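You operate a simulated robot arm through the tools that you are given. There is no shell and no other tool. Be economical: measure what you need, move in short steps, check, and stop when the job is done.

You run a simulated robot arm. Do the job below in one go: nothing can be reset, and whatever is moved stays where it is left.

Task
Strain the tea into the orange jug and tip the leaves onto the steel plate.
Fine: all on the counter under the window; the tea is only warm (45 C); small pot back on its spot, strainer back on the pot; spill nothing.

It is judged by the outcome, as a careful person would: the job done as asked, and still so three seconds after it is handed in. It fails if anything else is knocked over, pushed out of place, dropped, spilled or broken.

Robot
A 6-joint arm with a two-finger parallel gripper, fixed in place. Base frame: the origin is at the foot of the arm, x ahead of it, y to its left, z up; the work surface is at about z = 0.84. Lengths are in m, angles in rad, forces in N, time in s.
With the tool pointing down near the work surface it reaches from about 0.36 to 0.82 m from the base axis. Its first joint turns from -2.897 to 2.897 rad. Payload 3.91 kg.
The tool frame sits at the grasp point between the pads (the TCP): z along the fingers, y along the line on which they close. The tips reach 0.03 m beyond it. The gripper opens to 0.11 m. The fingers are 0.02 m wide and 0.01 m thick; the gripper's body (0.048 by 0.112 m) begins 0.055 m behind the TCP.
Orientation is told as [roll, pitch, yaw] about the base's x, y, z axes, in that order, counted from this pose: with the fingers straight down and closing along the base's y, the tool's x points along the base's -x, its y along +y and its z along -z.

Tools
- The arm moves only by the tool step_arm. Its argument "targets" is text: rows parted by semicolons, each of 7 numbers parted by spaces: the turn, a rotation vector about the tool's x, y, z in units of 4 degrees (1.0 is 4 degrees), then the shift along the tool's x, y, z in units of 50 mm (1.0 is 50 mm), then the finger opening in m, from 0 to 0.11. In form: rx ry rz x y z gripper; .... A call has 1 to 20 rows; each row shifts and turns the commanded pose from where the row before left it, along the tool's axes as they then stand. A call with a number of a shift or a turn outside -1 to 1 is refused whole. A row lasts 0.2 s, in which the tool goes at most 0.05 m and 0.15 rad; a call with a longer step from one row to the next is refused whole, and so is a gripper value outside its range. Where a pose cannot be reached the arm comes as near as it can. A force on the tool above 90 N (or 10 N above the force at the start of the call, whichever is more), or a blocked arm, ends the call early, and 0.2 s more pass. Each finger travels about 0.045 m/s and halts on what it meets, pressing with about 21 N; the grip force reading is that of the motor and also rises with nothing between the fingers. The clock runs only during rows and for 0.2 s after the last one: add rows that do not move to give the fingers time. The reply holds the time, the measured pose of the TCP, the force on the tool along the base axes, the opening and the grip force, in the units named above and with some noise, with the torque about the TCP (base axes, N m) and any sound that the robot's microphone picked up.
- Cameras (640 x 400 px; columns grow to the right, rows downward): "scene" is fixed at [0.0662, 0.5145, 1.4861]; the picture's right is [-0.05, -1.00, 0.00], its down [-0.76, 0.03, -0.65] and it looks along [0.65, -0.03, -0.76] (base axes); focal length 214 px, centre (320, 200). "wrist" rides on the gripper at [0.077, 0.007, -0.114] in the tool frame; the picture's right is [-0.09, 1.00, 0.00], its down [-0.80, -0.07, -0.59] and it looks along [-0.59, -0.05, 0.80] (tool axes); focal length 270 px, centre (320, 200). There is no depth. A picture from a camera that has moved, and an enlarged one, comes with that camera's place and axes in the base frame and with its lens. The place of the scene camera against the robot may be out by one fixed shift of up to 0.025 m in any direction.
- snapshot(camera): a new picture of that camera. The clock stands still meanwhile.
- move_column(by): slides the trunk up (or, below 0, down) by that many m; the arm rides with it, the base frame stays. It gives what a move gives, with no picture.
- close_up(camera, box): a new picture of the part [left, top, right, bottom] of that camera's present view, enlarged. The clock stands still meanwhile.
- sign_off(): hands the job in; it is judged then, once.

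Work in short steps. Places have to be worked out from the pictures, the camera data and where the tool is seen: move nearer, look again, correct. Check each grasp and each placing, and mend what went wrong. You have 120 turns and 76 pictures in all, those below and enlarged ones among them. Open the gripper and draw the arm clear of the work before you hand the job in, unless the task says otherwise; then end with one line.

The tools are called after ">>>" as a command line: name --argument value ..., lists and objects as JSON in quotes. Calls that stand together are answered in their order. step_arm: Moves the arm, as the interface text tells. Its arguments: {"type":"object","properties":{"targets":{"type":"string"}},"required":["targets"]} The other tools are called the same way: move_column (by) slides the trunk up or down; snapshot (camera) takes a picture; close_up (camera, box) takes an enlarged picture of a part of a camera's view; sign_off () hands the job in.

At the start:

```text
t: 0.0
ee_pos: [0.467, 0.2909, 1.2927]
tcp_rot: [-0.001, 0.0, 0.001]
ft_force: [0.3, 0.1, -0.4]
wrist_torque: [0.06, -0.04, 0.0]
opening: 0.1101
grip_force: 0.0
trunk travel left (down, up): [-0.575, 0.035]
```

scene: 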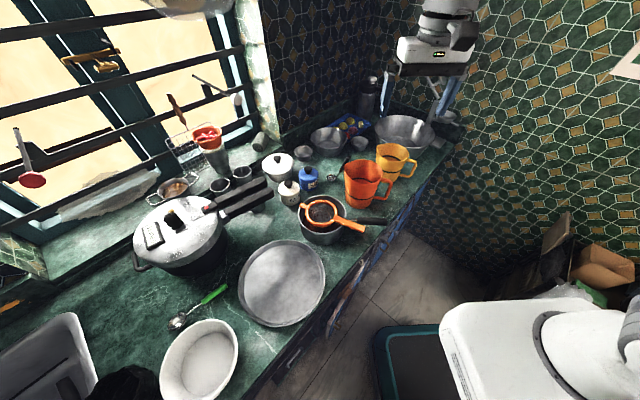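
wrist: 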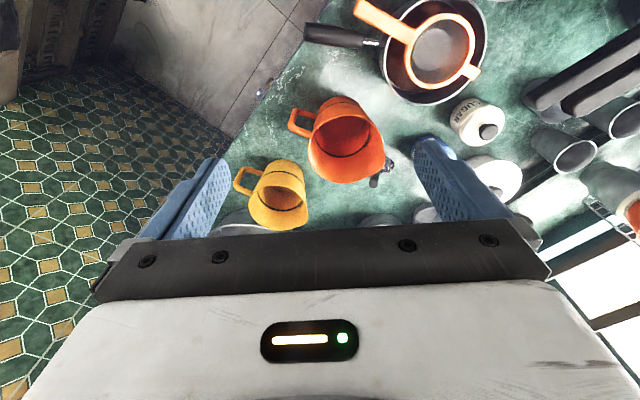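

The overview shows the small pot with the strainer on it, the orange jug and the steel plate. I'll take enlarged views to measure them.

>>> close_up --camera "scene" --box '[260, 120, 440, 260]'

>>> close_up --camera "wrist" --box '[220, 0, 540, 220]'

```text
2.86 times, centred on (350, 190) of scene
camera zoom: at [0.0662, 0.5145, 1.4861], right [-0.05, -1.0, 0.0], down [-0.76, 0.03, -0.65], along [0.65, -0.03, -0.76], focal length 613 px, centre (234, 229)
```

zoom: 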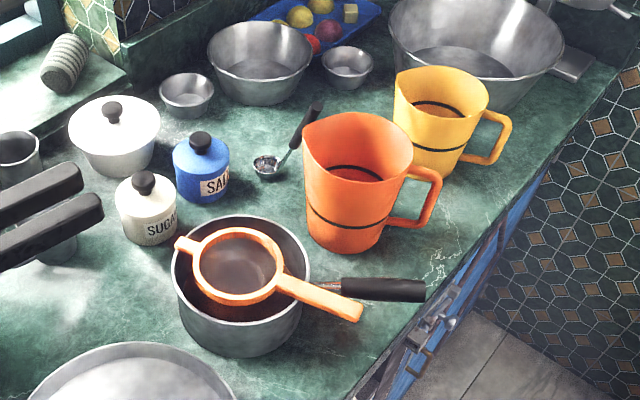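

```text
1.82 times, centred on (380, 110) of wrist
camera zoom: at [0.3907, 0.2976, 1.4069], right [0.09, 1.0, 0.0], down [0.8, -0.07, 0.59], along [0.59, -0.05, -0.8], focal length 491 px, centre (211, 364)
```

zoom: 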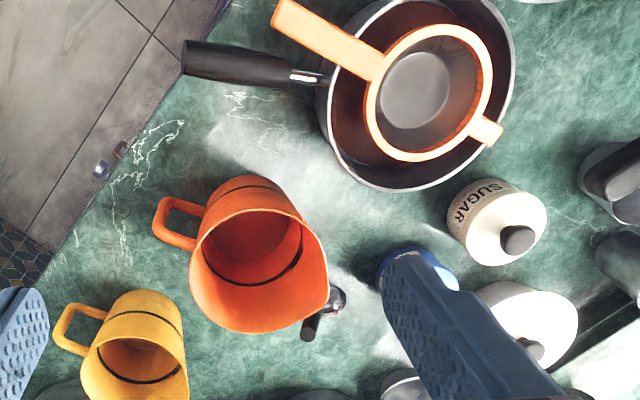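

The strainer rests across the pot with its handle towards the robot and right. I'll move the wrist camera nearer to see the pot and strainer better.

>>> step_arm --targets "0 0 0 0.335 0.8 0.2 0.11;0 0 0 0.335 0.8 0.2 0.11;0 0 0 0.335 0.8 0.2 0.11;0 0 0 0.335 0.8 0.2 0.11;0 0 0 0 0 0 0.11"

>>> snapshot --camera "wrist"

>>> snapshot --camera "scene"

```text
t: 1.2
ee_pos: [0.3968, 0.4505, 1.2542]
tcp_rot: [0.0, 0.0, 0.001]
ft_force: [-0.1, 1.1, -0.7]
wrist_torque: [0.01, -0.02, -0.04]
opening: 0.1099
grip_force: 0.0
trunk travel left (down, up): [-0.575, 0.035]
```

```text
71 pictures are left
camera wrist: at [0.3215, 0.457, 1.3682], right [0.09, 1.0, 0.0], down [0.8, -0.07, 0.59], along [0.59, -0.05, -0.8], focal length 270 px, centre (320, 200)
```

wrist: 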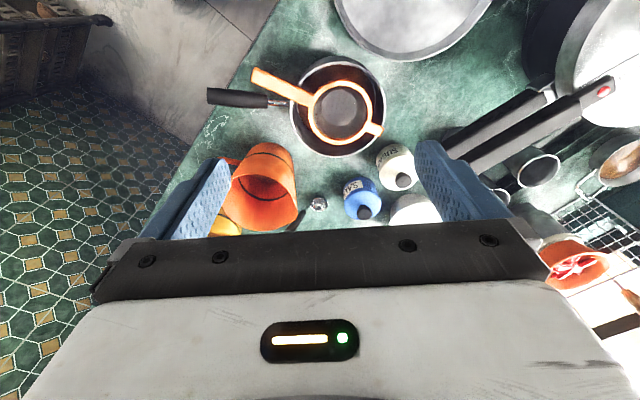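

```text
70 pictures are left
```

scene: 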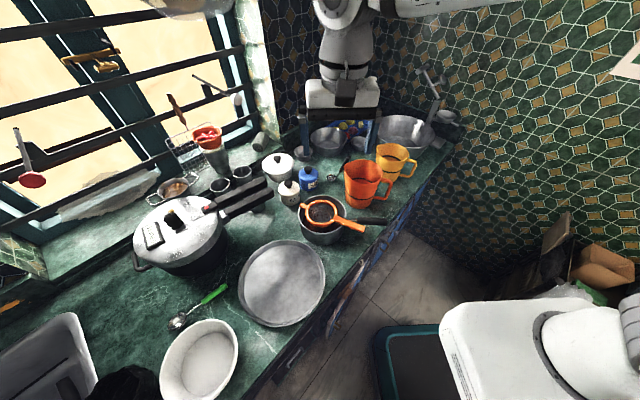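

Now a closer look at the pot, strainer and handle from this pose.

>>> close_up --camera "wrist" --box '[190, 20, 430, 170]'

>>> close_up --camera "scene" --box '[280, 170, 400, 250]'

```text
2.67 times, centred on (310, 95) of wrist
camera zoom: at [0.3215, 0.457, 1.3682], right [0.09, 1.0, 0.0], down [0.8, -0.07, 0.59], along [0.59, -0.05, -0.8], focal length 721 px, centre (347, 480)
```

zoom: 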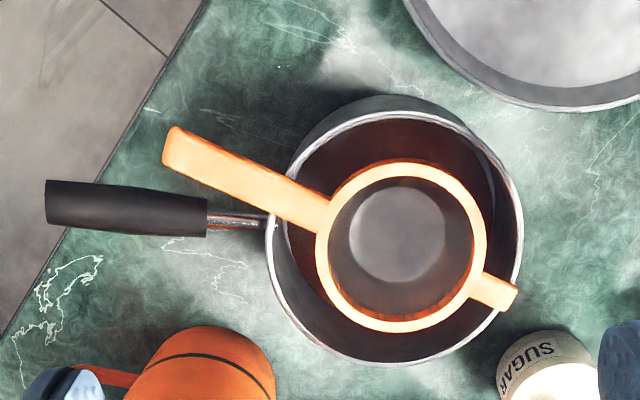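

```text
5.00 times, centred on (340, 210) of scene
camera zoom: at [0.0662, 0.5145, 1.4861], right [-0.05, -1.0, 0.0], down [-0.76, 0.03, -0.65], along [0.65, -0.03, -0.76], focal length 1072 px, centre (220, 150)
```

zoom: 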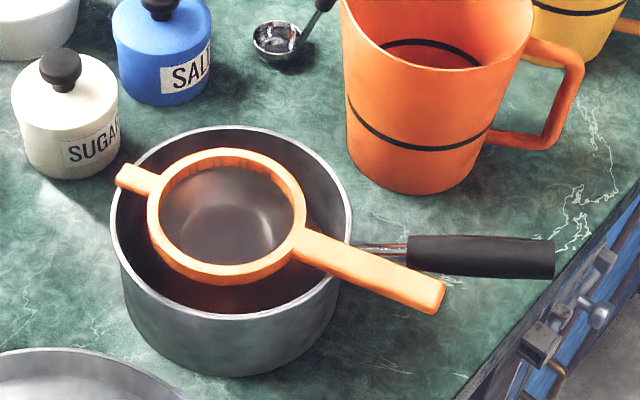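

The strainer handle and pot handle lie close together, at about z 0.93. I'll pinch the strainer handle above and below, with the tool horizontal along it. I'll move back and turn the tool while high up to test reach.

>>> step_arm --targets "0 0 0 0.085 -0.85 0.27 0.11;0 0 0 0.085 -0.85 0.27 0.11;0 0 0 0.085 -0.85 0.27 0.11;0 0 0 0.085 -0.85 0.27 0.11;-1 0 0 0 0 0 0.11;-1 0 0 0 0 0 0.11;-1 0 0 0 0 0 0.11;-1 0 0 0 0 0 0.11;-1 0 0 0 0 0 0.11;-1 0 0 0 0 0 0.11;-1 0 0 0 0 0 0.11;-1 0 0 0 0 0 0.11;-1 0 0 0 0 0 0.11;-1 0 0 0 0 0 0.11;-1 0 0 0 0 0 0.11;0 0 0 0 0 0 0.11"

```text
t: 4.6
ee_pos: [0.3828, 0.2806, 1.1984]
tcp_rot: [0.769, 0.001, 0.0]
ft_force: [-0.4, 0.0, -0.5]
wrist_torque: [0.01, 0.02, 0.02]
opening: 0.1098
grip_force: 0.0
trunk travel left (down, up): [-0.575, 0.035]
```

The turn is tracking well at 44°. I'll continue to horizontal, then yaw toward the strainer handle's line.

>>> step_arm --targets "-1 0 0 0 0 0 0.11;-1 0 0 0 0 0 0.11;-1 0 0 0 0 0 0.11;-1 0 0 0 0 0 0.11;-1 0 0 0 0 0 0.11;-1 0 0 0 0 0 0.11;-1 0 0 0 0 0 0.11;-1 0 0 0 0 0 0.11;-1 0 0 0 0 0 0.11;-1 0 0 0 0 0 0.11;-1 0 0 0 0 0 0.11;-0.5 0 0 0 0 0 0.11;0 -1 0 0 0 0 0.11;0 -1 0 0 0 0 0.11;0 -1 0 0 0 0 0.11;0 -1 0 0 0 0 0.11;0 -1 0 0 0 0 0.11;0 -1 0 0 0 0 0.11;0 -0.9 0 0 0 0 0.11;0 0 0 0 0 0 0.11"

>>> snapshot --camera "wrist"

>>> snapshot --camera "scene"

```text
t: 8.8
ee_pos: [0.4216, 0.2933, 1.2063]
tcp_rot: [1.57, 0.001, -0.479]
ft_force: [0.0, 0.8, 0.0]
wrist_torque: [0.0, -0.01, 0.02]
opening: 0.1101
grip_force: 0.0
out of reach, approached as far as the arm can: row 16, 17, 18, 19
trunk travel left (down, up): [-0.575, 0.035]
```

```text
67 pictures are left
camera wrist: at [0.3015, 0.2284, 1.2129], right [0.08, -0.04, 1.0], down [0.44, -0.9, -0.07], along [0.9, 0.44, -0.05], focal length 270 px, centre (320, 200)
```

wrist: 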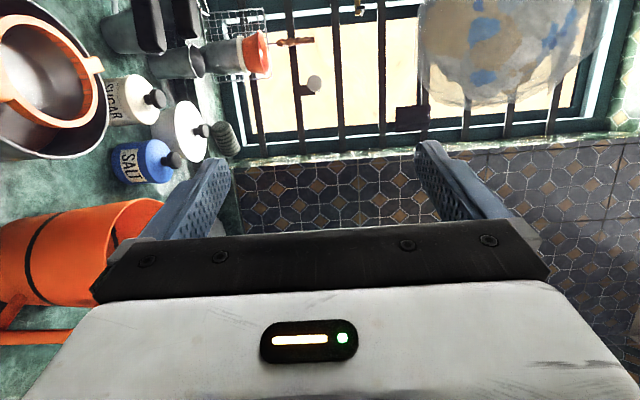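

```text
66 pictures are left
```

scene: 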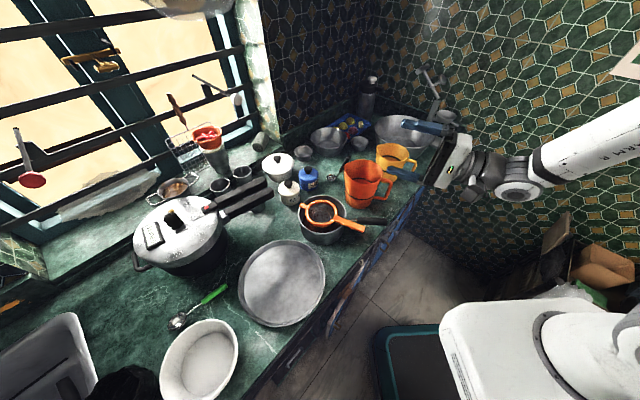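

The orientation is right but the wrist is at its near limit. I'll move forward a little and down to check whether reach is better near the grasp height.

>>> step_arm --targets "0 0 0 0.07 -0.74 0.178 0.06;0 0 0 0.07 -0.74 0.178 0.06;0 0 0 0.07 -0.74 0.178 0.06;0 0 0 0.07 -0.74 0.178 0.06;0 0 0 0 0 0 0.06"

```text
t: 10.0
ee_pos: [0.4257, 0.3317, 1.0599]
tcp_rot: [1.571, 0.001, -0.483]
ft_force: [0.3, 0.4, -0.9]
wrist_torque: [0.0, 0.04, 0.0]
opening: 0.0599
grip_force: 0.1
trunk travel left (down, up): [-0.575, 0.035]
```

Commands continue from the measured pose, so I'll now shift sideways into line with the strainer handle.

>>> step_arm --targets "0 0 0 0.285 0 -0.295 0.06;0 0 0 0.285 0 -0.295 0.06;0 0 0 0 0 0 0.06"

```text
t: 10.8
ee_pos: [0.3945, 0.3241, 1.0553]
tcp_rot: [1.57, 0.0, -0.48]
ft_force: [0.0, 0.0, -1.6]
wrist_torque: [0.0, 0.02, -0.03]
opening: 0.0597
grip_force: 0.0
out of reach, approached as far as the arm can: row 2
trunk travel left (down, up): [-0.575, 0.035]
```

I'm nearly in line and about 0.17 m from the ring centre. I'll lower to about 0.99 and look along the fingers.

>>> step_arm --targets "0 0 0 0 -0.7 -0.1 0.06;0 0 0 0 -0.6 -0.1 0.06;0 0 0 0 0 0 0.06"

>>> snapshot --camera "wrist"

>>> close_up --camera "scene" --box '[280, 150, 440, 250]'

```text
t: 11.6
ee_pos: [0.3907, 0.3157, 0.9896]
tcp_rot: [1.572, 0.001, -0.481]
ft_force: [-0.2, 0.6, -1.1]
wrist_torque: [-0.04, 0.03, -0.02]
opening: 0.0598
grip_force: 0.0
trunk travel left (down, up): [-0.575, 0.035]
```

```text
65 pictures are left
camera wrist: at [0.2694, 0.2489, 0.9961], right [0.08, -0.04, 1.0], down [0.44, -0.9, -0.07], along [0.9, 0.44, -0.05], focal length 270 px, centre (320, 200)
```

wrist: 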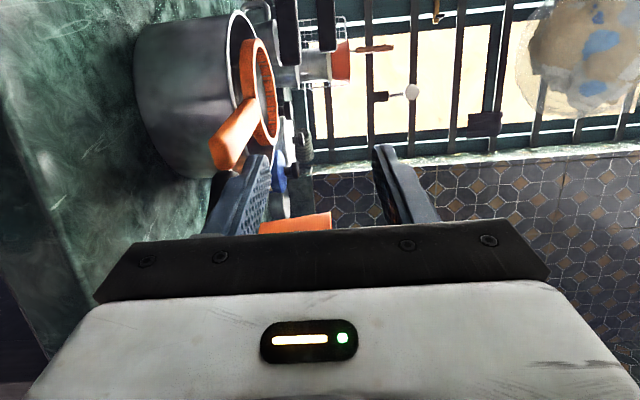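

```text
4.00 times, centred on (360, 200) of scene
camera zoom: at [0.0662, 0.5145, 1.4861], right [-0.05, -1.0, 0.0], down [-0.76, 0.03, -0.65], along [0.65, -0.03, -0.76], focal length 858 px, centre (160, 200)
```

zoom: 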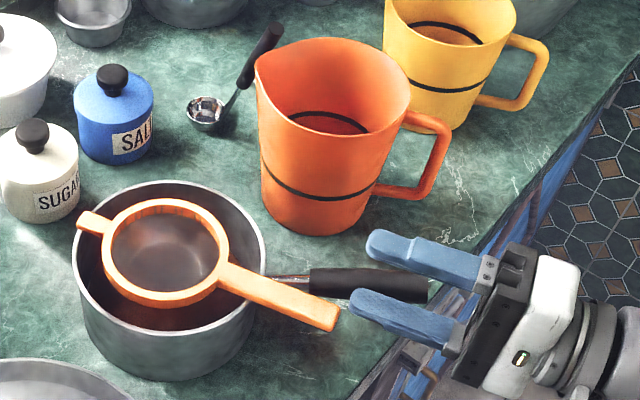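

The wrist view now shows the handle from the side. I'll zoom in on it to get its height and thickness.

>>> close_up --camera "wrist" --box '[120, 10, 360, 240]'

```text
1.74 times, centred on (240, 125) of wrist
camera zoom: at [0.2694, 0.2489, 0.9961], right [0.08, -0.04, 1.0], down [0.44, -0.9, -0.07], along [0.9, 0.44, -0.05], focal length 470 px, centre (459, 330)
```

zoom: 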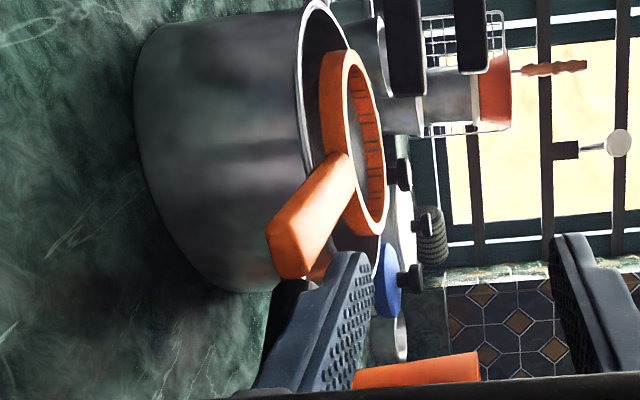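

The handle is about 10 mm thick with its middle near z 0.928. I'll descend clear of its end and check before sliding forward.

>>> step_arm --targets "0 0 0 0.04 -0.62 0 0.06;0 0 0 0.04 -0.62 0 0.06;0 0 0 0 0 0 0.06"

>>> close_up --camera "wrist" --box '[160, 20, 400, 240]'

>>> close_up --camera "scene" --box '[280, 150, 440, 250]'

```text
t: 12.4
ee_pos: [0.387, 0.3144, 0.927]
tcp_rot: [1.571, 0.0, -0.481]
ft_force: [0.1, -0.5, -0.2]
wrist_torque: [0.0, 0.0, 0.03]
opening: 0.06
grip_force: 0.0
trunk travel left (down, up): [-0.575, 0.035]
```

```text
1.82 times, centred on (280, 130) of wrist
camera zoom: at [0.2662, 0.2497, 0.9337], right [0.08, -0.04, 1.0], down [0.44, -0.9, -0.07], along [0.9, 0.44, -0.05], focal length 491 px, centre (393, 327)
```

zoom: 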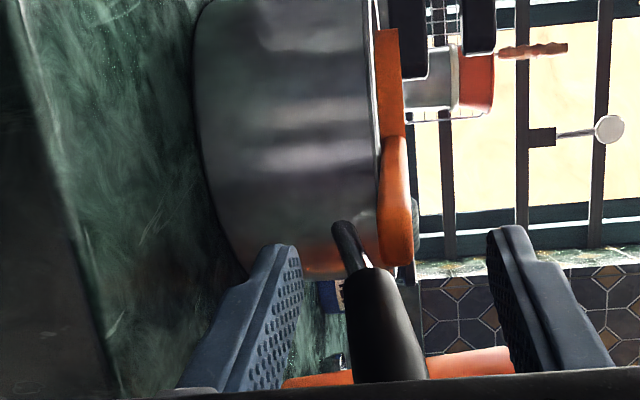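

```text
4.00 times, centred on (360, 200) of scene
camera zoom: at [0.0662, 0.5145, 1.4861], right [-0.05, -1.0, 0.0], down [-0.76, 0.03, -0.65], along [0.65, -0.03, -0.76], focal length 858 px, centre (160, 200)
```

zoom: 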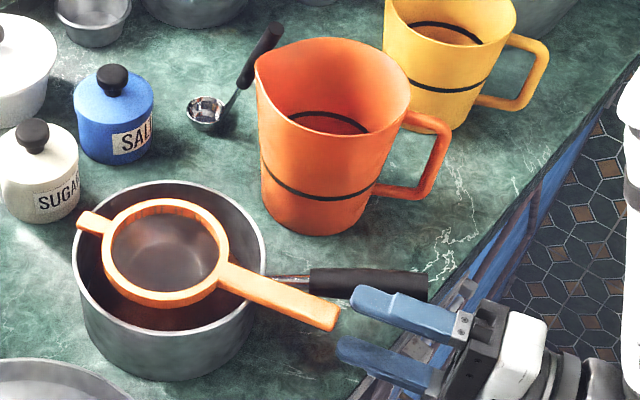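

The fingers straddle the handle symmetrically in height. I'll slide forward 58 mm with a 3 mm lateral correction.

>>> step_arm --targets "0 0 0 0.06 0 0.58 0.06;0 0 0 0 0 0.58 0.06;0 0 0 0 0 0 0.06"

>>> close_up --camera "wrist" --box '[160, 20, 400, 240]'

>>> close_up --camera "scene" --box '[280, 150, 440, 250]'

```text
t: 13.2
ee_pos: [0.4102, 0.3702, 0.9265]
tcp_rot: [1.571, 0.0, -0.479]
ft_force: [-0.2, 1.0, 0.2]
wrist_torque: [-0.02, -0.02, 0.0]
opening: 0.0599
grip_force: 0.0
trunk travel left (down, up): [-0.575, 0.035]
```

```text
1.82 times, centred on (280, 130) of wrist
camera zoom: at [0.2906, 0.3036, 0.9339], right [0.08, -0.04, 1.0], down [0.44, -0.9, -0.07], along [0.9, 0.44, -0.05], focal length 491 px, centre (393, 327)
```

zoom: 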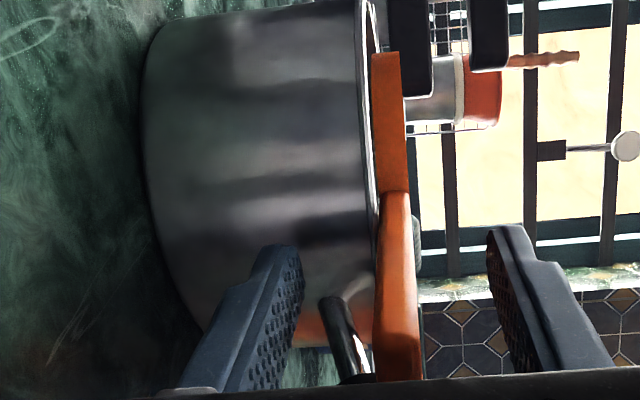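

```text
4.00 times, centred on (360, 200) of scene
camera zoom: at [0.0662, 0.5145, 1.4861], right [-0.05, -1.0, 0.0], down [-0.76, 0.03, -0.65], along [0.65, -0.03, -0.76], focal length 858 px, centre (160, 200)
```

zoom: 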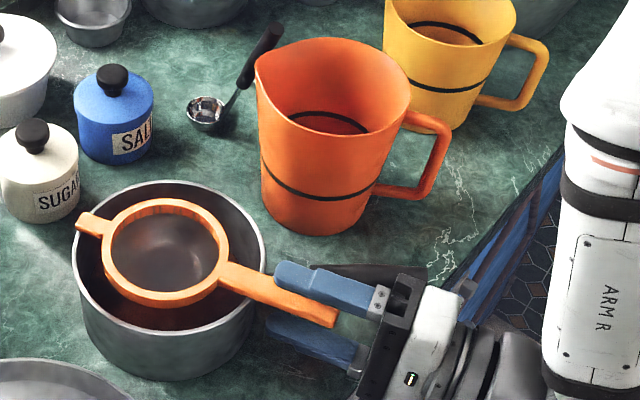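

The alignment looks good on both views. I'll close on the strainer handle.

>>> step_arm --targets "0 0 0 0 0 0 0.03;0 0 0 0 0 0 0.0;0 0 0 0 0 0 0.0;0 0 0 0 0 0 0.0;0 0 0 0 0 0 0.0"

>>> close_up --camera "scene" --box '[280, 150, 440, 250]'

```text
t: 14.4
ee_pos: [0.4101, 0.3692, 0.9283]
tcp_rot: [1.574, 0.0, -0.482]
ft_force: [0.6, 1.7, 6.2]
wrist_torque: [0.28, -0.13, 0.02]
opening: 0.0111
grip_force: 21.3
trunk travel left (down, up): [-0.575, 0.035]
```

```text
4.00 times, centred on (360, 200) of scene
camera zoom: at [0.0662, 0.5145, 1.4861], right [-0.05, -1.0, 0.0], down [-0.76, 0.03, -0.65], along [0.65, -0.03, -0.76], focal length 858 px, centre (160, 200)
```

zoom: 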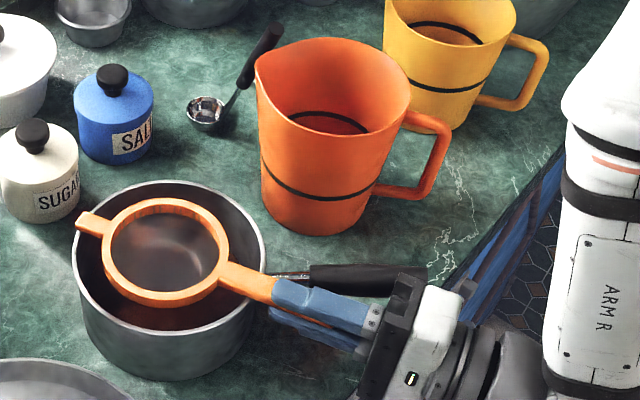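

Gripped at an 11 mm opening. I'll lift gently and check it holds level.

>>> step_arm --targets "0 0 0 0 0.2 0 0.0;0 0 0 0 0.4 0 0.0;0 0 0 0 0.6 0 0.0;0 0 0 0 0.6 0 0.0;0 0 0 0 0.6 0 0.0;0 0 0 0 0.6 0 0.0;0 0 0 0 0 0 0.0"

>>> snapshot --camera "wrist"

>>> close_up --camera "scene" --box '[260, 110, 440, 250]'

```text
t: 16.0
ee_pos: [0.4095, 0.3696, 1.0784]
tcp_rot: [1.571, -0.001, -0.479]
ft_force: [-0.1, 0.1, -1.1]
wrist_torque: [-0.03, 0.03, 0.01]
opening: 0.011
grip_force: 21.1
trunk travel left (down, up): [-0.575, 0.035]
```

```text
57 pictures are left
camera wrist: at [0.2897, 0.3042, 1.0847], right [0.08, -0.04, 1.0], down [0.44, -0.9, -0.07], along [0.9, 0.44, -0.05], focal length 270 px, centre (320, 200)
```

wrist: 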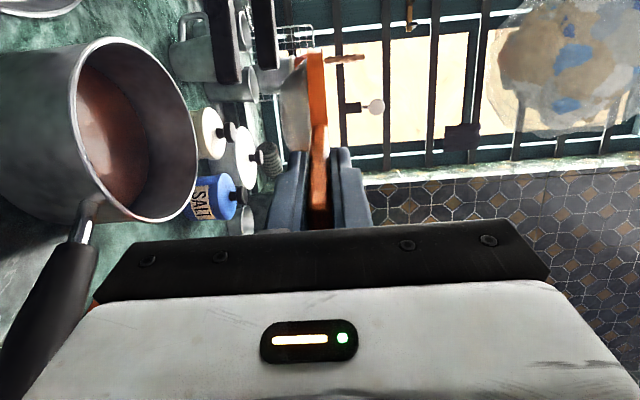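

```text
2.86 times, centred on (350, 180) of scene
camera zoom: at [0.0662, 0.5145, 1.4861], right [-0.05, -1.0, 0.0], down [-0.76, 0.03, -0.65], along [0.65, -0.03, -0.76], focal length 613 px, centre (234, 257)
```

zoom: 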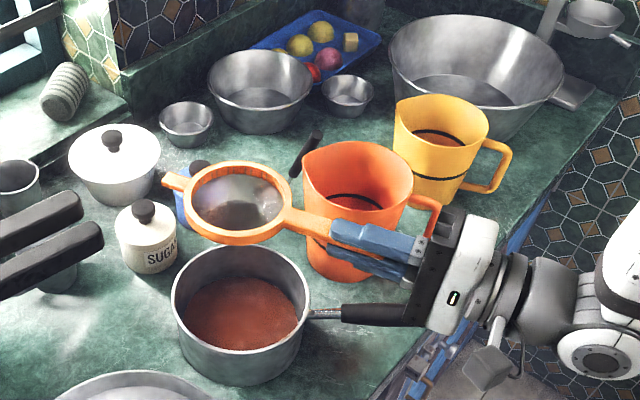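

The strainer is level in the grip and the tea is now visible in the pot. The jug's spout faces away to the left, so I'll turn the strainer until its lug points ahead (+x), clear of the spout.

>>> step_arm --targets "0 0 0 0 0.5 0 0.0;0 -1 0 0 0 0 0.0;0 -1 0 0 0 0 0.0;0 -1 0 0 0 0 0.0;0 -1 0 0 0 0 0.0;0 -1 0 0 0 0 0.0;0 -1 0 0 0 0 0.0;0 -1 0 0 0 0 0.0;0 -1 0 0 0 0 0.0;0 -1 0 0 0 0 0.0;0 -1 0 0 0 0 0.0;0 -1 0 0 0 0 0.0;0 -1 0 0 0 0 0.0;0 -1 0 0 0 0 0.0;0 0 0 0 0 0 0.0"

>>> snapshot --camera "wrist"

```text
t: 19.2
ee_pos: [0.5511, 0.0168, 1.1027]
tcp_rot: [1.572, -0.001, -1.37]
ft_force: [-0.3, -0.1, -0.6]
wrist_torque: [0.02, 0.04, 0.0]
opening: 0.0116
grip_force: 20.7
out of reach, approached as far as the arm can: row 3, 4, 5, 6, 7, 8, 9, 10, 11, 12, 13, 14
trunk travel left (down, up): [-0.575, 0.035]
```

```text
55 pictures are left
camera wrist: at [0.4248, 0.0701, 1.1096], right [0.02, -0.09, 1.0], down [-0.42, -0.9, -0.07], along [0.91, -0.42, -0.05], focal length 270 px, centre (320, 200)
```

wrist: 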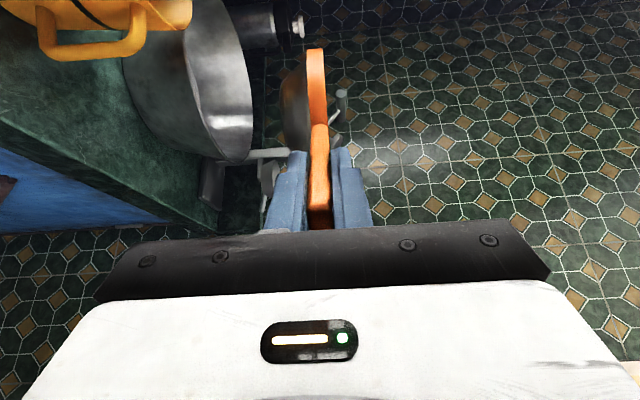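

The arm drifted right when the turn hit a reach limit, but it stayed at z 1.10, clear of everything. The strainer is still held, so I'll move back left in short steps.

>>> step_arm --targets "0 0 0 0.9 0 0.2 0.0;0 0 0 0.9 0 0.2 0.0;0 0 0 0.9 0 0 0.0;0 0 0 0 0 0 0.0"

>>> snapshot --camera "scene"

```text
t: 20.2
ee_pos: [0.5506, 0.0183, 1.1032]
tcp_rot: [1.571, 0.0, -1.371]
ft_force: [-0.1, 0.2, -0.3]
wrist_torque: [-0.01, 0.05, -0.01]
opening: 0.0114
grip_force: 20.9
out of reach, approached as far as the arm can: row 1, 2, 3
trunk travel left (down, up): [-0.575, 0.035]
```

```text
54 pictures are left
```

scene: 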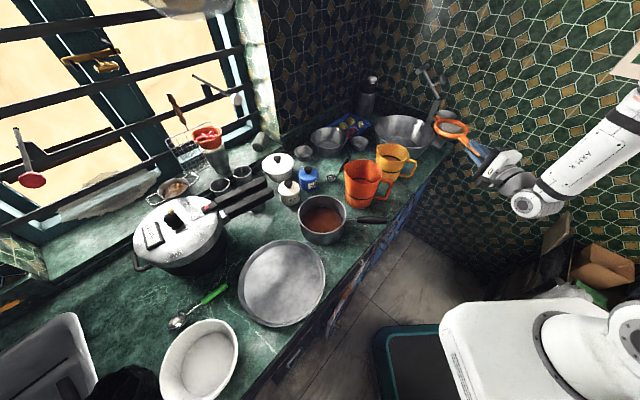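

The strainer is intact and the scene undisturbed. The wrist can't come too near the base column, so I'll go outward first, then left around it.

>>> step_arm --targets "0 0 0 0 0 0.8 0.0;0 0 0 0 0 0.8 0.0;0 0 0 0.3 0 0.6 0.0;0 0 0 0.8 0 0 0.0;0 0 0 0.8 0 0 0.0;0 0 0 0 0 0 0.0"

```text
t: 21.6
ee_pos: [0.6433, 0.0181, 1.1082]
tcp_rot: [1.57, 0.0, -1.361]
ft_force: [0.3, -0.1, -0.2]
wrist_torque: [0.0, 0.02, -0.01]
opening: 0.0114
grip_force: 21.4
out of reach, approached as far as the arm can: row 1, 2, 3, 4, 5
trunk travel left (down, up): [-0.575, 0.035]
```

Reach near radial is limited by a joint. I'll turn back to a 45° heading, which keeps the lug off the spout, and then move to the jug.

>>> step_arm --targets "0 1 0 0 0 0 0.0;0 1 0 0 0 0 0.0;0 1 0 0 0 0 0.0;0 1 0 0 0 0 0.0;0 1 0 0 0 0 0.0;0 1 0 0 0 0 0.0;0 1 0 0 0 0 0.0;0 1 0 0 0 0 0.0;0 0 0 0.85 0 0.2 0.0;0 0 0 0.85 0 0.2 0.0;0 0 0 0.85 0 0.2 0.0;0 0 0 0 0 0 0.0"

```text
t: 24.2
ee_pos: [0.5776, 0.1327, 1.1084]
tcp_rot: [1.571, 0.001, -0.833]
ft_force: [-0.8, -0.1, -0.2]
wrist_torque: [-0.03, 0.01, 0.0]
opening: 0.0116
grip_force: 21.0
trunk travel left (down, up): [-0.575, 0.035]
```

No reach complaint now, with heading about 42°. I'll carry on until I'm above the jug.

>>> step_arm --targets "0 0 0 0.89 0 0.14 0.0;0 0 0 0.89 0 0.14 0.0;0 0 0 0.89 0 0.13 0.0;0 0 0 0 0 0 0.0"

>>> close_up --camera "scene" --box '[280, 90, 460, 230]'

>>> snapshot --camera "wrist"

```text
t: 25.2
ee_pos: [0.5046, 0.2446, 1.1065]
tcp_rot: [1.57, -0.001, -0.832]
ft_force: [-1.0, -0.1, 0.0]
wrist_torque: [-0.03, 0.03, -0.03]
opening: 0.0111
grip_force: 20.9
trunk travel left (down, up): [-0.575, 0.035]
```

```text
2.86 times, centred on (370, 160) of scene
camera zoom: at [0.0662, 0.5145, 1.4861], right [-0.05, -1.0, 0.0], down [-0.76, 0.03, -0.65], along [0.65, -0.03, -0.76], focal length 613 px, centre (177, 314)
```

zoom: 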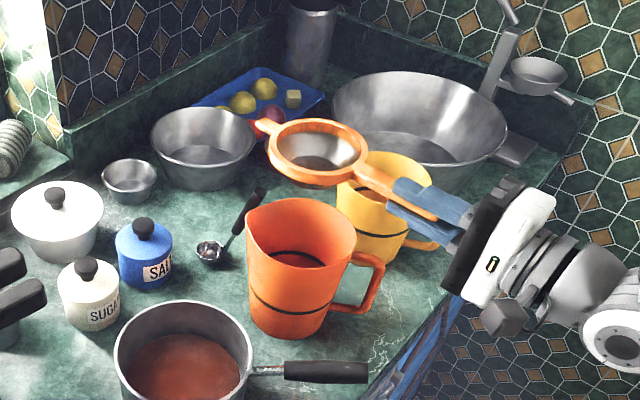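

```text
52 pictures are left
camera wrist: at [0.3695, 0.2241, 1.1126], right [0.06, -0.07, 1.0], down [0.1, -0.99, -0.07], along [0.99, 0.1, -0.05], focal length 270 px, centre (320, 200)
```

wrist: 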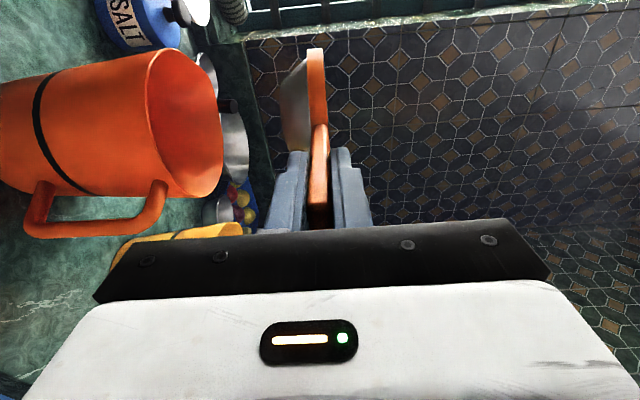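

The projections agree: jug rim centre at about (0.595, 0.330, 0.985), with the strainer directly above it. I'll lower toward the rim and check.

>>> step_arm --targets "0 0 0 0.02 -0.8 0.05 0.0;0 0 0 0 -0.8 0 0.0;0 0 0 0 -0.4 0 0.0;0 0 0 0 0 0 0.0"

>>> close_up --camera "scene" --box '[300, 130, 420, 220]'

>>> close_up --camera "wrist" --box '[120, 20, 400, 240]'

```text
t: 26.2
ee_pos: [0.5056, 0.2444, 1.0054]
tcp_rot: [1.572, -0.002, -0.831]
ft_force: [-0.6, -1.5, 6.1]
wrist_torque: [0.7, -0.83, 0.0]
opening: 0.0118
grip_force: 20.7
trunk travel left (down, up): [-0.575, 0.035]
```

```text
4.44 times, centred on (360, 175) of scene
camera zoom: at [0.0662, 0.5145, 1.4861], right [-0.05, -1.0, 0.0], down [-0.76, 0.03, -0.65], along [0.65, -0.03, -0.76], focal length 953 px, centre (142, 311)
```

zoom: 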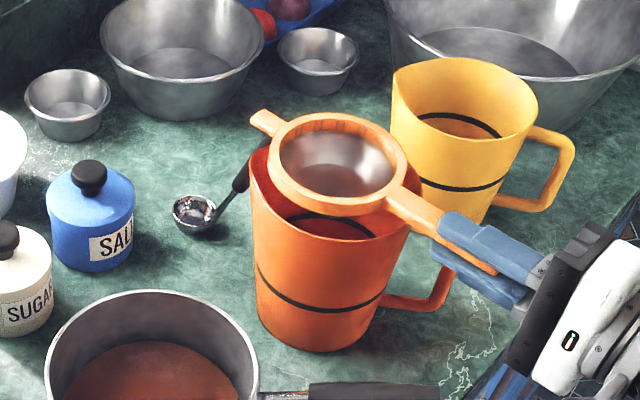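

```text
1.82 times, centred on (260, 130) of wrist
camera zoom: at [0.3702, 0.2254, 1.0126], right [0.06, -0.07, 1.0], down [0.1, -0.99, -0.07], along [0.99, 0.11, -0.05], focal length 491 px, centre (429, 327)
```

zoom: 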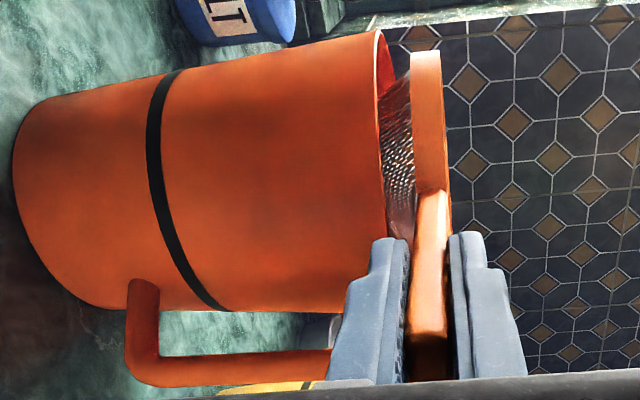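

A 6 N contact about 0.18 m ahead suggests the lug touches the far rim while the handle side is still about 8 mm high. I'll lower the handle side while tilting about the lug.

>>> step_arm --targets "-0.3 0 0 0 -0.08 0 0.0;-0.3 0 0 0 -0.08 0 0.0;0 0 0 0 0 0 0.0"

>>> close_up --camera "wrist" --box '[120, 20, 400, 240]'

>>> close_up --camera "scene" --box '[320, 140, 400, 200]'

```text
t: 27.0
ee_pos: [0.5038, 0.2455, 0.9975]
tcp_rot: [1.613, -0.001, -0.829]
ft_force: [-1.8, -1.6, 5.2]
wrist_torque: [0.63, -0.83, -0.06]
opening: 0.0117
grip_force: 21.3
trunk travel left (down, up): [-0.575, 0.035]
```

```text
1.82 times, centred on (260, 130) of wrist
camera zoom: at [0.3694, 0.2259, 1.0004], right [0.03, -0.09, 1.0], down [0.1, -0.99, -0.1], along [0.99, 0.11, -0.02], focal length 491 px, centre (429, 327)
```

zoom: 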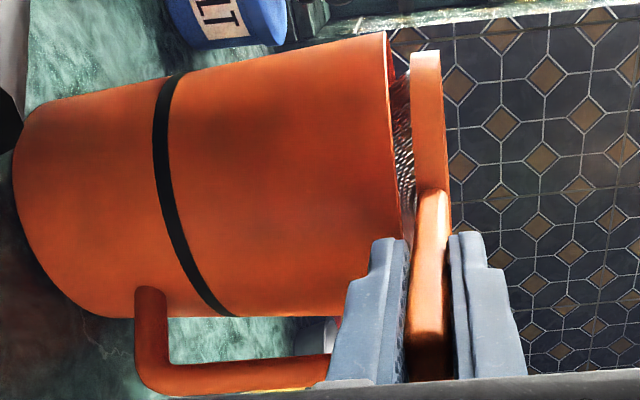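

```text
6.67 times, centred on (360, 170) of scene
camera zoom: at [0.0662, 0.5145, 1.4861], right [-0.05, -1.0, 0.0], down [-0.76, 0.03, -0.65], along [0.65, -0.03, -0.76], focal length 1430 px, centre (53, 400)
```

zoom: 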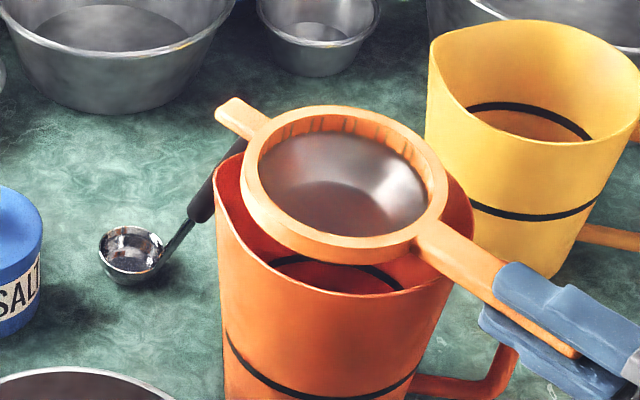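

The strainer is centred with the lug on the far rim and the handle about 3 mm above the near rim. I'll lower it that bit and open slowly.

>>> step_arm --targets "-0.2 0 0 0 -0.06 0 0.0;0 0 0 0 0 0 0.0;0 0 0 0 0 0 0.016;0 0 0 0 0 0 0.022;0 0 0 0 0 0 0.03;0 0 0 0 0 0 0.04;0 0 0 0 0 0 0.04"

>>> close_up --camera "wrist" --box '[120, 20, 400, 240]'

>>> close_up --camera "scene" --box '[320, 140, 400, 200]'

```text
t: 28.6
ee_pos: [0.505, 0.2466, 0.9957]
tcp_rot: [1.625, 0.0, -0.831]
ft_force: [-0.6, -0.2, -0.1]
wrist_torque: [-0.01, 0.0, -0.03]
opening: 0.04
grip_force: 0.1
trunk travel left (down, up): [-0.575, 0.035]
```

```text
1.82 times, centred on (260, 130) of wrist
camera zoom: at [0.3696, 0.2266, 0.9955], right [0.02, -0.1, 0.99], down [0.11, -0.99, -0.1], along [0.99, 0.11, -0.01], focal length 491 px, centre (429, 327)
```

zoom: 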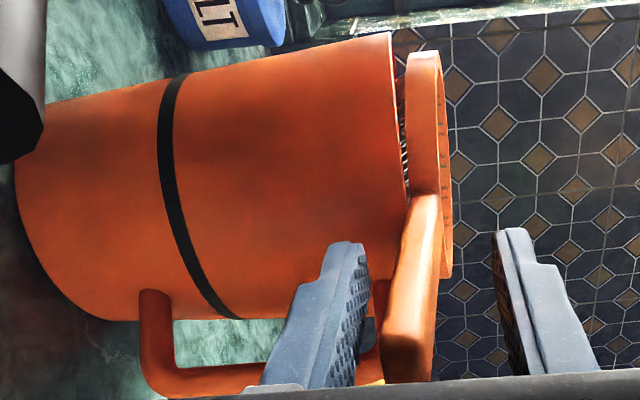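

```text
6.67 times, centred on (360, 170) of scene
camera zoom: at [0.0662, 0.5145, 1.4861], right [-0.05, -1.0, 0.0], down [-0.76, 0.03, -0.65], along [0.65, -0.03, -0.76], focal length 1430 px, centre (53, 400)
```

zoom: 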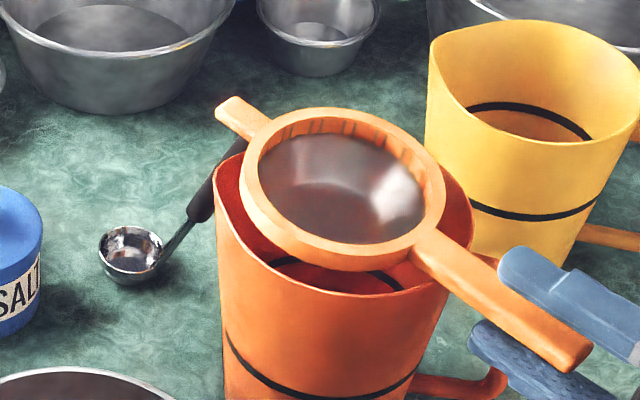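

The strainer has settled on the rim. The wrist can't back straight out, so I'll slip the fingers out sideways to the left, where it is clear.

>>> step_arm --targets "0 0 0 0.25 0 0 0.04;0 0 0 0.25 0 0 0.04;0 0 0 0 0 0 0.04"

```text
t: 29.4
ee_pos: [0.4887, 0.2668, 0.9965]
tcp_rot: [1.627, 0.0, -0.831]
ft_force: [-0.5, -0.6, 0.9]
wrist_torque: [0.01, -0.01, -0.02]
opening: 0.0398
grip_force: 0.0
trunk travel left (down, up): [-0.575, 0.035]
```

No contact and no reach limit. I'll go another 25 mm and then look.

>>> step_arm --targets "0 0 0 0.25 0 0 0.04;0 0 0 0.25 0 0 0.04;0 0 0 0 0 0 0.04"

>>> close_up --camera "scene" --box '[280, 110, 440, 240]'

```text
t: 30.2
ee_pos: [0.4759, 0.2766, 0.9954]
tcp_rot: [1.627, 0.0, -0.822]
ft_force: [-0.7, 0.1, 0.3]
wrist_torque: [0.04, 0.01, 0.0]
opening: 0.04
grip_force: 0.1
out of reach, approached as far as the arm can: row 2
trunk travel left (down, up): [-0.575, 0.035]
```

```text
3.08 times, centred on (360, 175) of scene
camera zoom: at [0.0662, 0.5145, 1.4861], right [-0.05, -1.0, 0.0], down [-0.76, 0.03, -0.65], along [0.65, -0.03, -0.76], focal length 660 px, centre (197, 277)
```

zoom: 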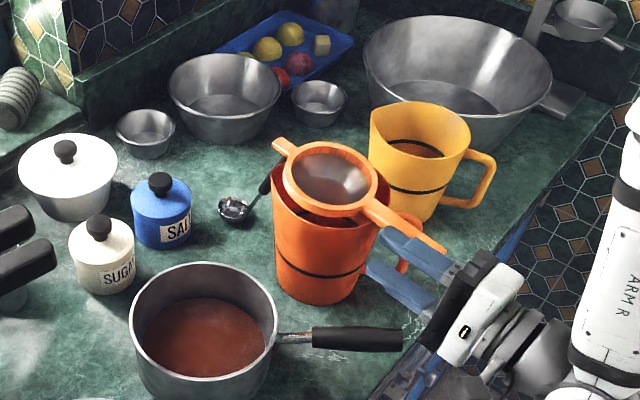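

The fingers are clear of the handle. I'll rise straight up, and next dry-run the pouring roll with the gripper empty to confirm reach.

>>> step_arm --targets "0 0 0 0 0.5 0 0.04;0 0 0 0 0.5 0 0.04;0 0 0 0 0.5 0 0.04;0 0 0 0 0 0 0.04"

```text
t: 31.2
ee_pos: [0.4749, 0.2718, 1.0717]
tcp_rot: [1.626, -0.001, -0.824]
ft_force: [0.5, -0.2, -0.2]
wrist_torque: [-0.01, -0.02, 0.0]
opening: 0.0402
grip_force: 0.2
trunk travel left (down, up): [-0.575, 0.035]
```

Rising more, then turning to face +y and moving to the planned pouring place at a safe height.

>>> step_arm --targets "0 0 0 0 0.6 0 0.04;0.8 0 0 0 0 0 0.04;0 1 0 0 0 0 0.04;0 1 0 0 0 0 0.04;0 1 0 0 0 0 0.04;0 1 0 0 0 0 0.04;0 1 0 0 0 0 0.04;0 1 0 0 0 0 0.04;0 1 0 0 0 0 0.04;0 1 0 0 0 0 0.04;0 1 0 0 0 0 0.04;0 1 0 0 0 0 0.04;0 1 0 0 0 0 0.04;0 0.8 0 0 0 0 0.04;0 0 0 -0.3 0.7 -0.5 0.04;0 0 0 -0.3 0.7 -0.5 0.04;0 0 0 -0.3 0.6 -0.5 0.04;0 0 0 0 0 -0.64 0.04;0 0 0 0 0 0 0.04"

```text
t: 35.2
ee_pos: [0.5151, 0.1628, 1.2007]
tcp_rot: [1.571, 0.0, -0.004]
ft_force: [-0.5, 0.2, 0.3]
wrist_torque: [0.0, 0.06, -0.04]
opening: 0.0399
grip_force: 0.1
trunk travel left (down, up): [-0.575, 0.035]
```

Reached exactly. Now rolling about the tool axis toward +x to test the pouring range.

>>> step_arm --targets "0 0 1 0 0 0 0.04;0 0 1 0 0 0 0.04;0 0 1 0 0 0 0.04;0 0 1 0 0 0 0.04;0 0 1 0 0 0 0.04;0 0 1 0 0 0 0.04;0 0 1 0 0 0 0.04;0 0 1 0 0 0 0.04;0 0 1 0 0 0 0.04;0 0 1 0 0 0 0.04;0 0 1 0 0 0 0.04;0 0 1 0 0 0 0.04;0 0 1 0 0 0 0.04;0 0 1 0 0 0 0.04;0 0 1 0 0 0 0.04;0 0 1 0 0 0 0.04;0 0 1 0 0 0 0.04;0 0 1 0 0 0 0.04;0 0 1 0 0 0 0.04;0 0 0 0 0 0 0.04"

```text
t: 39.4
ee_pos: [0.5155, 0.167, 1.2024]
tcp_rot: [1.569, 1.327, -0.008]
ft_force: [0.0, 0.0, 0.9]
wrist_torque: [0.03, -0.01, 0.02]
opening: 0.04
grip_force: 0.1
trunk travel left (down, up): [-0.575, 0.035]
```

>>> step_arm --targets "0 0 1 0 0 0 0.04;0 0 1 0 0 0 0.04;0 0 1 0 0 0 0.04;0 0 1 0 0 0 0.04;0 0 1 0 0 0 0.04;0 0 1 0 0 0 0.04;0 0 1 0 0 0 0.04;0 0 1 0 0 0 0.04;0 0 1 0 0 0 0.04;0 0 1 0 0 0 0.04;0 0 1 0 0 0 0.04;0 0 1 0 0 0 0.04;0 0 0 0 0 0 0.04"

```text
t: 42.2
ee_pos: [0.5155, 0.1645, 1.2012]
tcp_rot: [-1.572, 0.978, 3.137]
ft_force: [0.1, 0.0, 0.2]
wrist_torque: [0.02, -0.02, -0.03]
opening: 0.0401
grip_force: 0.0
trunk travel left (down, up): [-0.575, 0.035]
```

The full 124° roll is available. I'll roll back, and then go to the pot handle.

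>>> step_arm --targets "0 0 -1 0 0 0 0.06;0 0 -1 0 0 0 0.06;0 0 -1 0 0 0 0.06;0 0 -1 0 0 0 0.06;0 0 -1 0 0 0 0.06;0 0 -1 0 0 0 0.06;0 0 -1 0 0 0 0.06;0 0 -1 0 0 0 0.06;0 0 -1 0 0 0 0.06;0 0 -1 0 0 0 0.06;0 0 -1 0 0 0 0.06;0 0 -1 0 0 0 0.06;0 0 -1 0 0 0 0.06;0 0 -1 0 0 0 0.06;0 0 -1 0 0 0 0.06;0 0 -1 0 0 0 0.06;0 0 -1 0 0 0 0.06;0 0 -1 0 0 0 0.06;0 0 -1 0 0 0 0.06;0 0 -1 0 0 0 0.06"

>>> step_arm --targets "0 0 -1 0 0 0 0.06;0 0 -1 0 0 0 0.06;0 0 -1 0 0 0 0.06;0 0 -1 0 0 0 0.06;0 0 -1 0 0 0 0.06;0 0 -1 0 0 0 0.06;0 0 -1 0 0 0 0.06;0 0 -1 0 0 0 0.06;0 0 -1 0 0 0 0.06;0 0 -1 0 0 0 0.06;0 0 -1 0 0 0 0.06;0 0 0 0.7 -0.7 0 0.06;0 0 0 0.7 -0.7 0 0.06;0 0 0 0.5 -0.7 0.5 0.06;0 -1 0 0 -0.7 0.5 0.06;0 -1 0 0 -0.7 0 0.06;0 -0.7 0 0 0 0 0.06;0 0 0 0 0 0 0.06"

>>> snapshot --camera "wrist"

>>> close_up --camera "scene" --box '[280, 150, 440, 250]'

```text
t: 46.4
ee_pos: [0.517, 0.1657, 1.202]
tcp_rot: [1.571, 0.768, -0.007]
ft_force: [-0.2, -0.6, -0.2]
wrist_torque: [-0.03, -0.03, 0.0]
opening: 0.06
grip_force: 0.0
trunk travel left (down, up): [-0.575, 0.035]
```

```text
t: 50.2
ee_pos: [0.4205, 0.2167, 1.0273]
tcp_rot: [1.569, 0.001, -0.195]
ft_force: [-0.4, -0.8, 0.1]
wrist_torque: [0.02, -0.03, 0.01]
opening: 0.0599
grip_force: 0.1
trunk travel left (down, up): [-0.575, 0.035]
```

```text
44 pictures are left
camera wrist: at [0.3246, 0.1197, 1.0342], right [0.09, -0.02, 1.0], down [0.67, -0.74, -0.07], along [0.74, 0.67, -0.05], focal length 270 px, centre (320, 200)
```

wrist: 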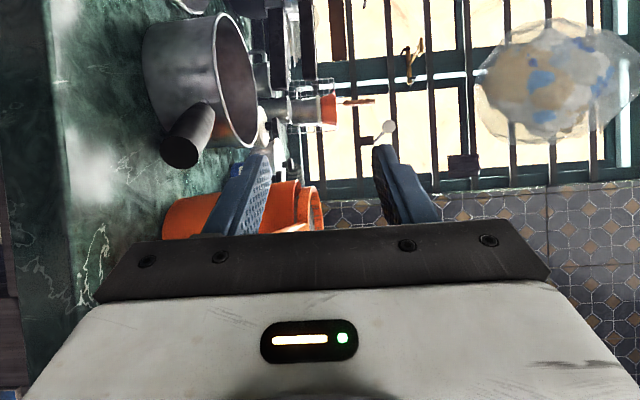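

```text
4.00 times, centred on (360, 200) of scene
camera zoom: at [0.0662, 0.5145, 1.4861], right [-0.05, -1.0, 0.0], down [-0.76, 0.03, -0.65], along [0.65, -0.03, -0.76], focal length 858 px, centre (160, 200)
```

zoom: 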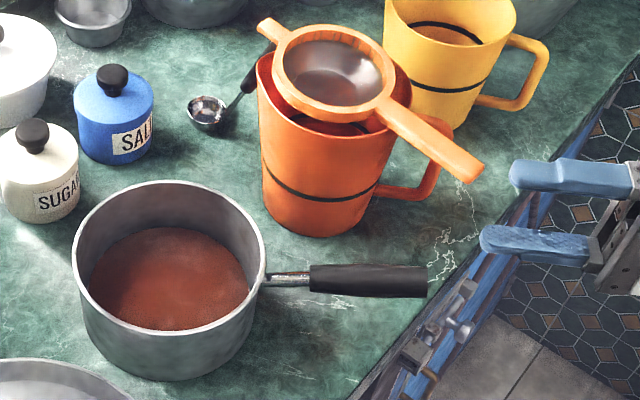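

The handle end is at about (0.429, 0.268, 0.932). I'll zoom to gauge the handle's slope.

>>> close_up --camera "wrist" --box '[120, 0, 300, 200]'

```text
2.00 times, centred on (210, 100) of wrist
camera zoom: at [0.3246, 0.1197, 1.0342], right [0.09, -0.02, 1.0], down [0.67, -0.74, -0.07], along [0.74, 0.67, -0.05], focal length 541 px, centre (540, 400)
```

zoom: 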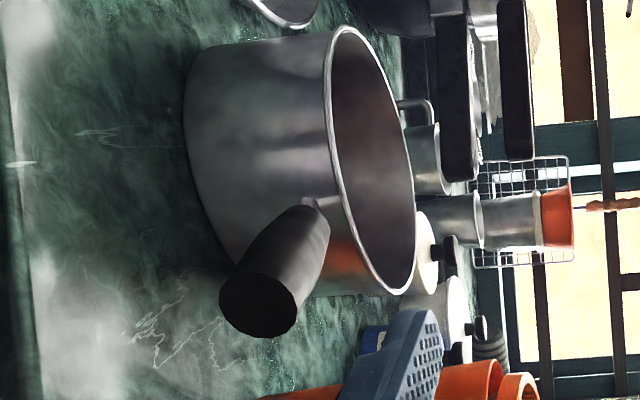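

The handle slopes about 9.5° down toward the pot, so I'll pitch the tool to match and descend to just behind its end.

>>> step_arm --targets "0.8 0 0 0 0 -0.2 0.06;0.8 0 0 0 0 0 0.06;0.8 0 0 0 0 0 0.06;0 0 0 0.03 -0.8 0.2 0.06;0 0 0 0.02 -0.9 0.2 0.06;0 0 0 0 0 0 0.06"

>>> snapshot --camera "wrist"

>>> close_up --camera "scene" --box '[320, 170, 440, 250]'

```text
t: 51.6
ee_pos: [0.4181, 0.2129, 0.9421]
tcp_rot: [1.403, -0.001, -0.194]
ft_force: [-0.7, 0.5, -0.5]
wrist_torque: [-0.01, 0.0, -0.01]
opening: 0.0601
grip_force: 0.1
trunk travel left (down, up): [-0.575, 0.035]
```

```text
41 pictures are left
camera wrist: at [0.322, 0.1191, 0.9666], right [0.12, 0.15, 0.98], down [0.67, -0.74, 0.03], along [0.73, 0.65, -0.19], focal length 270 px, centre (320, 200)
```

wrist: 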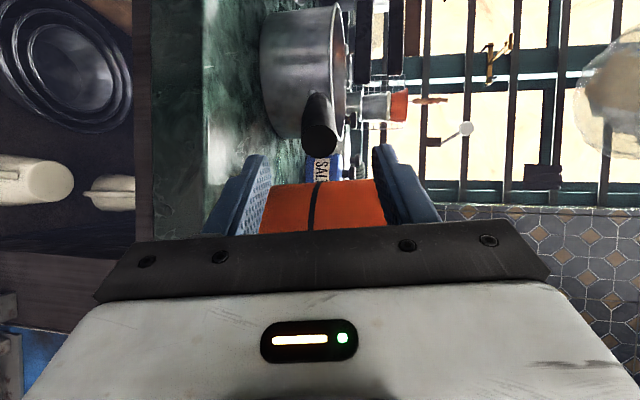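

```text
5.00 times, centred on (380, 210) of scene
camera zoom: at [0.0662, 0.5145, 1.4861], right [-0.05, -1.0, 0.0], down [-0.76, 0.03, -0.65], along [0.65, -0.03, -0.76], focal length 1072 px, centre (20, 150)
```

zoom: 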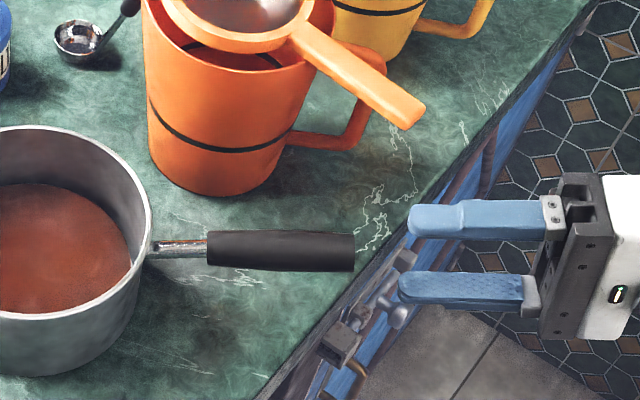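

The handle is aligned between the fingers. I'll advance 0.10 m along it.

>>> step_arm --targets "0 0 0 0.03 -0.03 0.6 0.06;0 0 0 0 0 0.6 0.06;0 0 0 0 0 0.5 0.06;0 0 0 0 0 0.34 0.06;0 0 0 0 0 0 0.06"

>>> close_up --camera "wrist" --box '[180, 0, 460, 240]'

>>> close_up --camera "scene" --box '[310, 150, 450, 250]'

```text
t: 52.8
ee_pos: [0.4349, 0.3097, 0.9231]
tcp_rot: [1.402, 0.0, -0.194]
ft_force: [0.5, 0.4, 0.3]
wrist_torque: [0.0, 0.02, -0.01]
opening: 0.0598
grip_force: 0.0
trunk travel left (down, up): [-0.575, 0.035]
```

```text
1.67 times, centred on (320, 120) of wrist
camera zoom: at [0.3397, 0.2157, 0.9486], right [0.12, 0.15, 0.98], down [0.67, -0.74, 0.03], along [0.73, 0.65, -0.19], focal length 450 px, centre (320, 333)
```

zoom: 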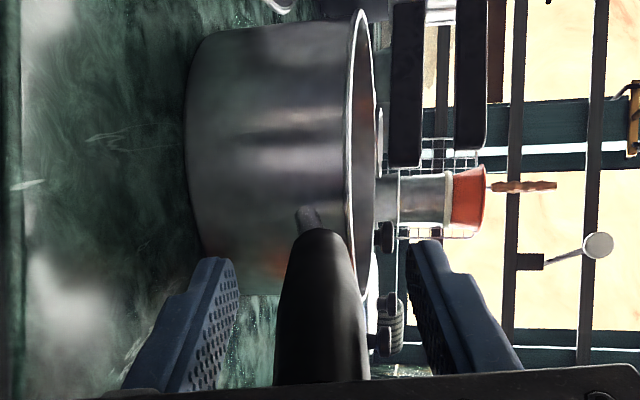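

```text
4.00 times, centred on (380, 200) of scene
camera zoom: at [0.0662, 0.5145, 1.4861], right [-0.05, -1.0, 0.0], down [-0.76, 0.03, -0.65], along [0.65, -0.03, -0.76], focal length 858 px, centre (80, 200)
```

zoom: 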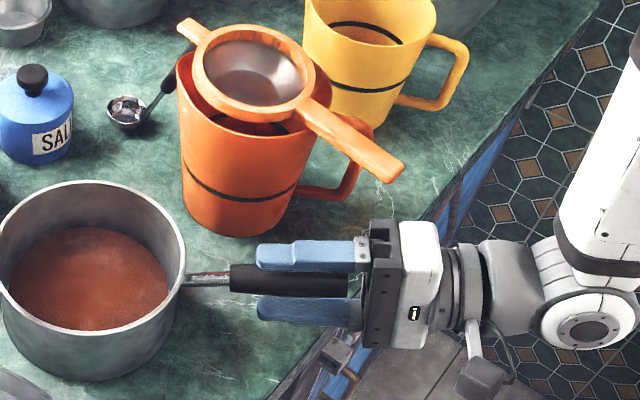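

The handle is centred between the pads. I'll close on it.

>>> step_arm --targets "0 0 0 0 0 0 0.03;0 0 0 0 0 0 0.0;0 0 0 0 0 0 0.0;0 0 0 0 0 0 0.0"

```text
t: 53.8
ee_pos: [0.4357, 0.311, 0.9222]
tcp_rot: [1.403, 0.002, -0.192]
ft_force: [-0.6, -0.3, 0.2]
wrist_torque: [-0.91, 0.23, -0.01]
opening: 0.0259
grip_force: 20.9
trunk travel left (down, up): [-0.575, 0.035]
```

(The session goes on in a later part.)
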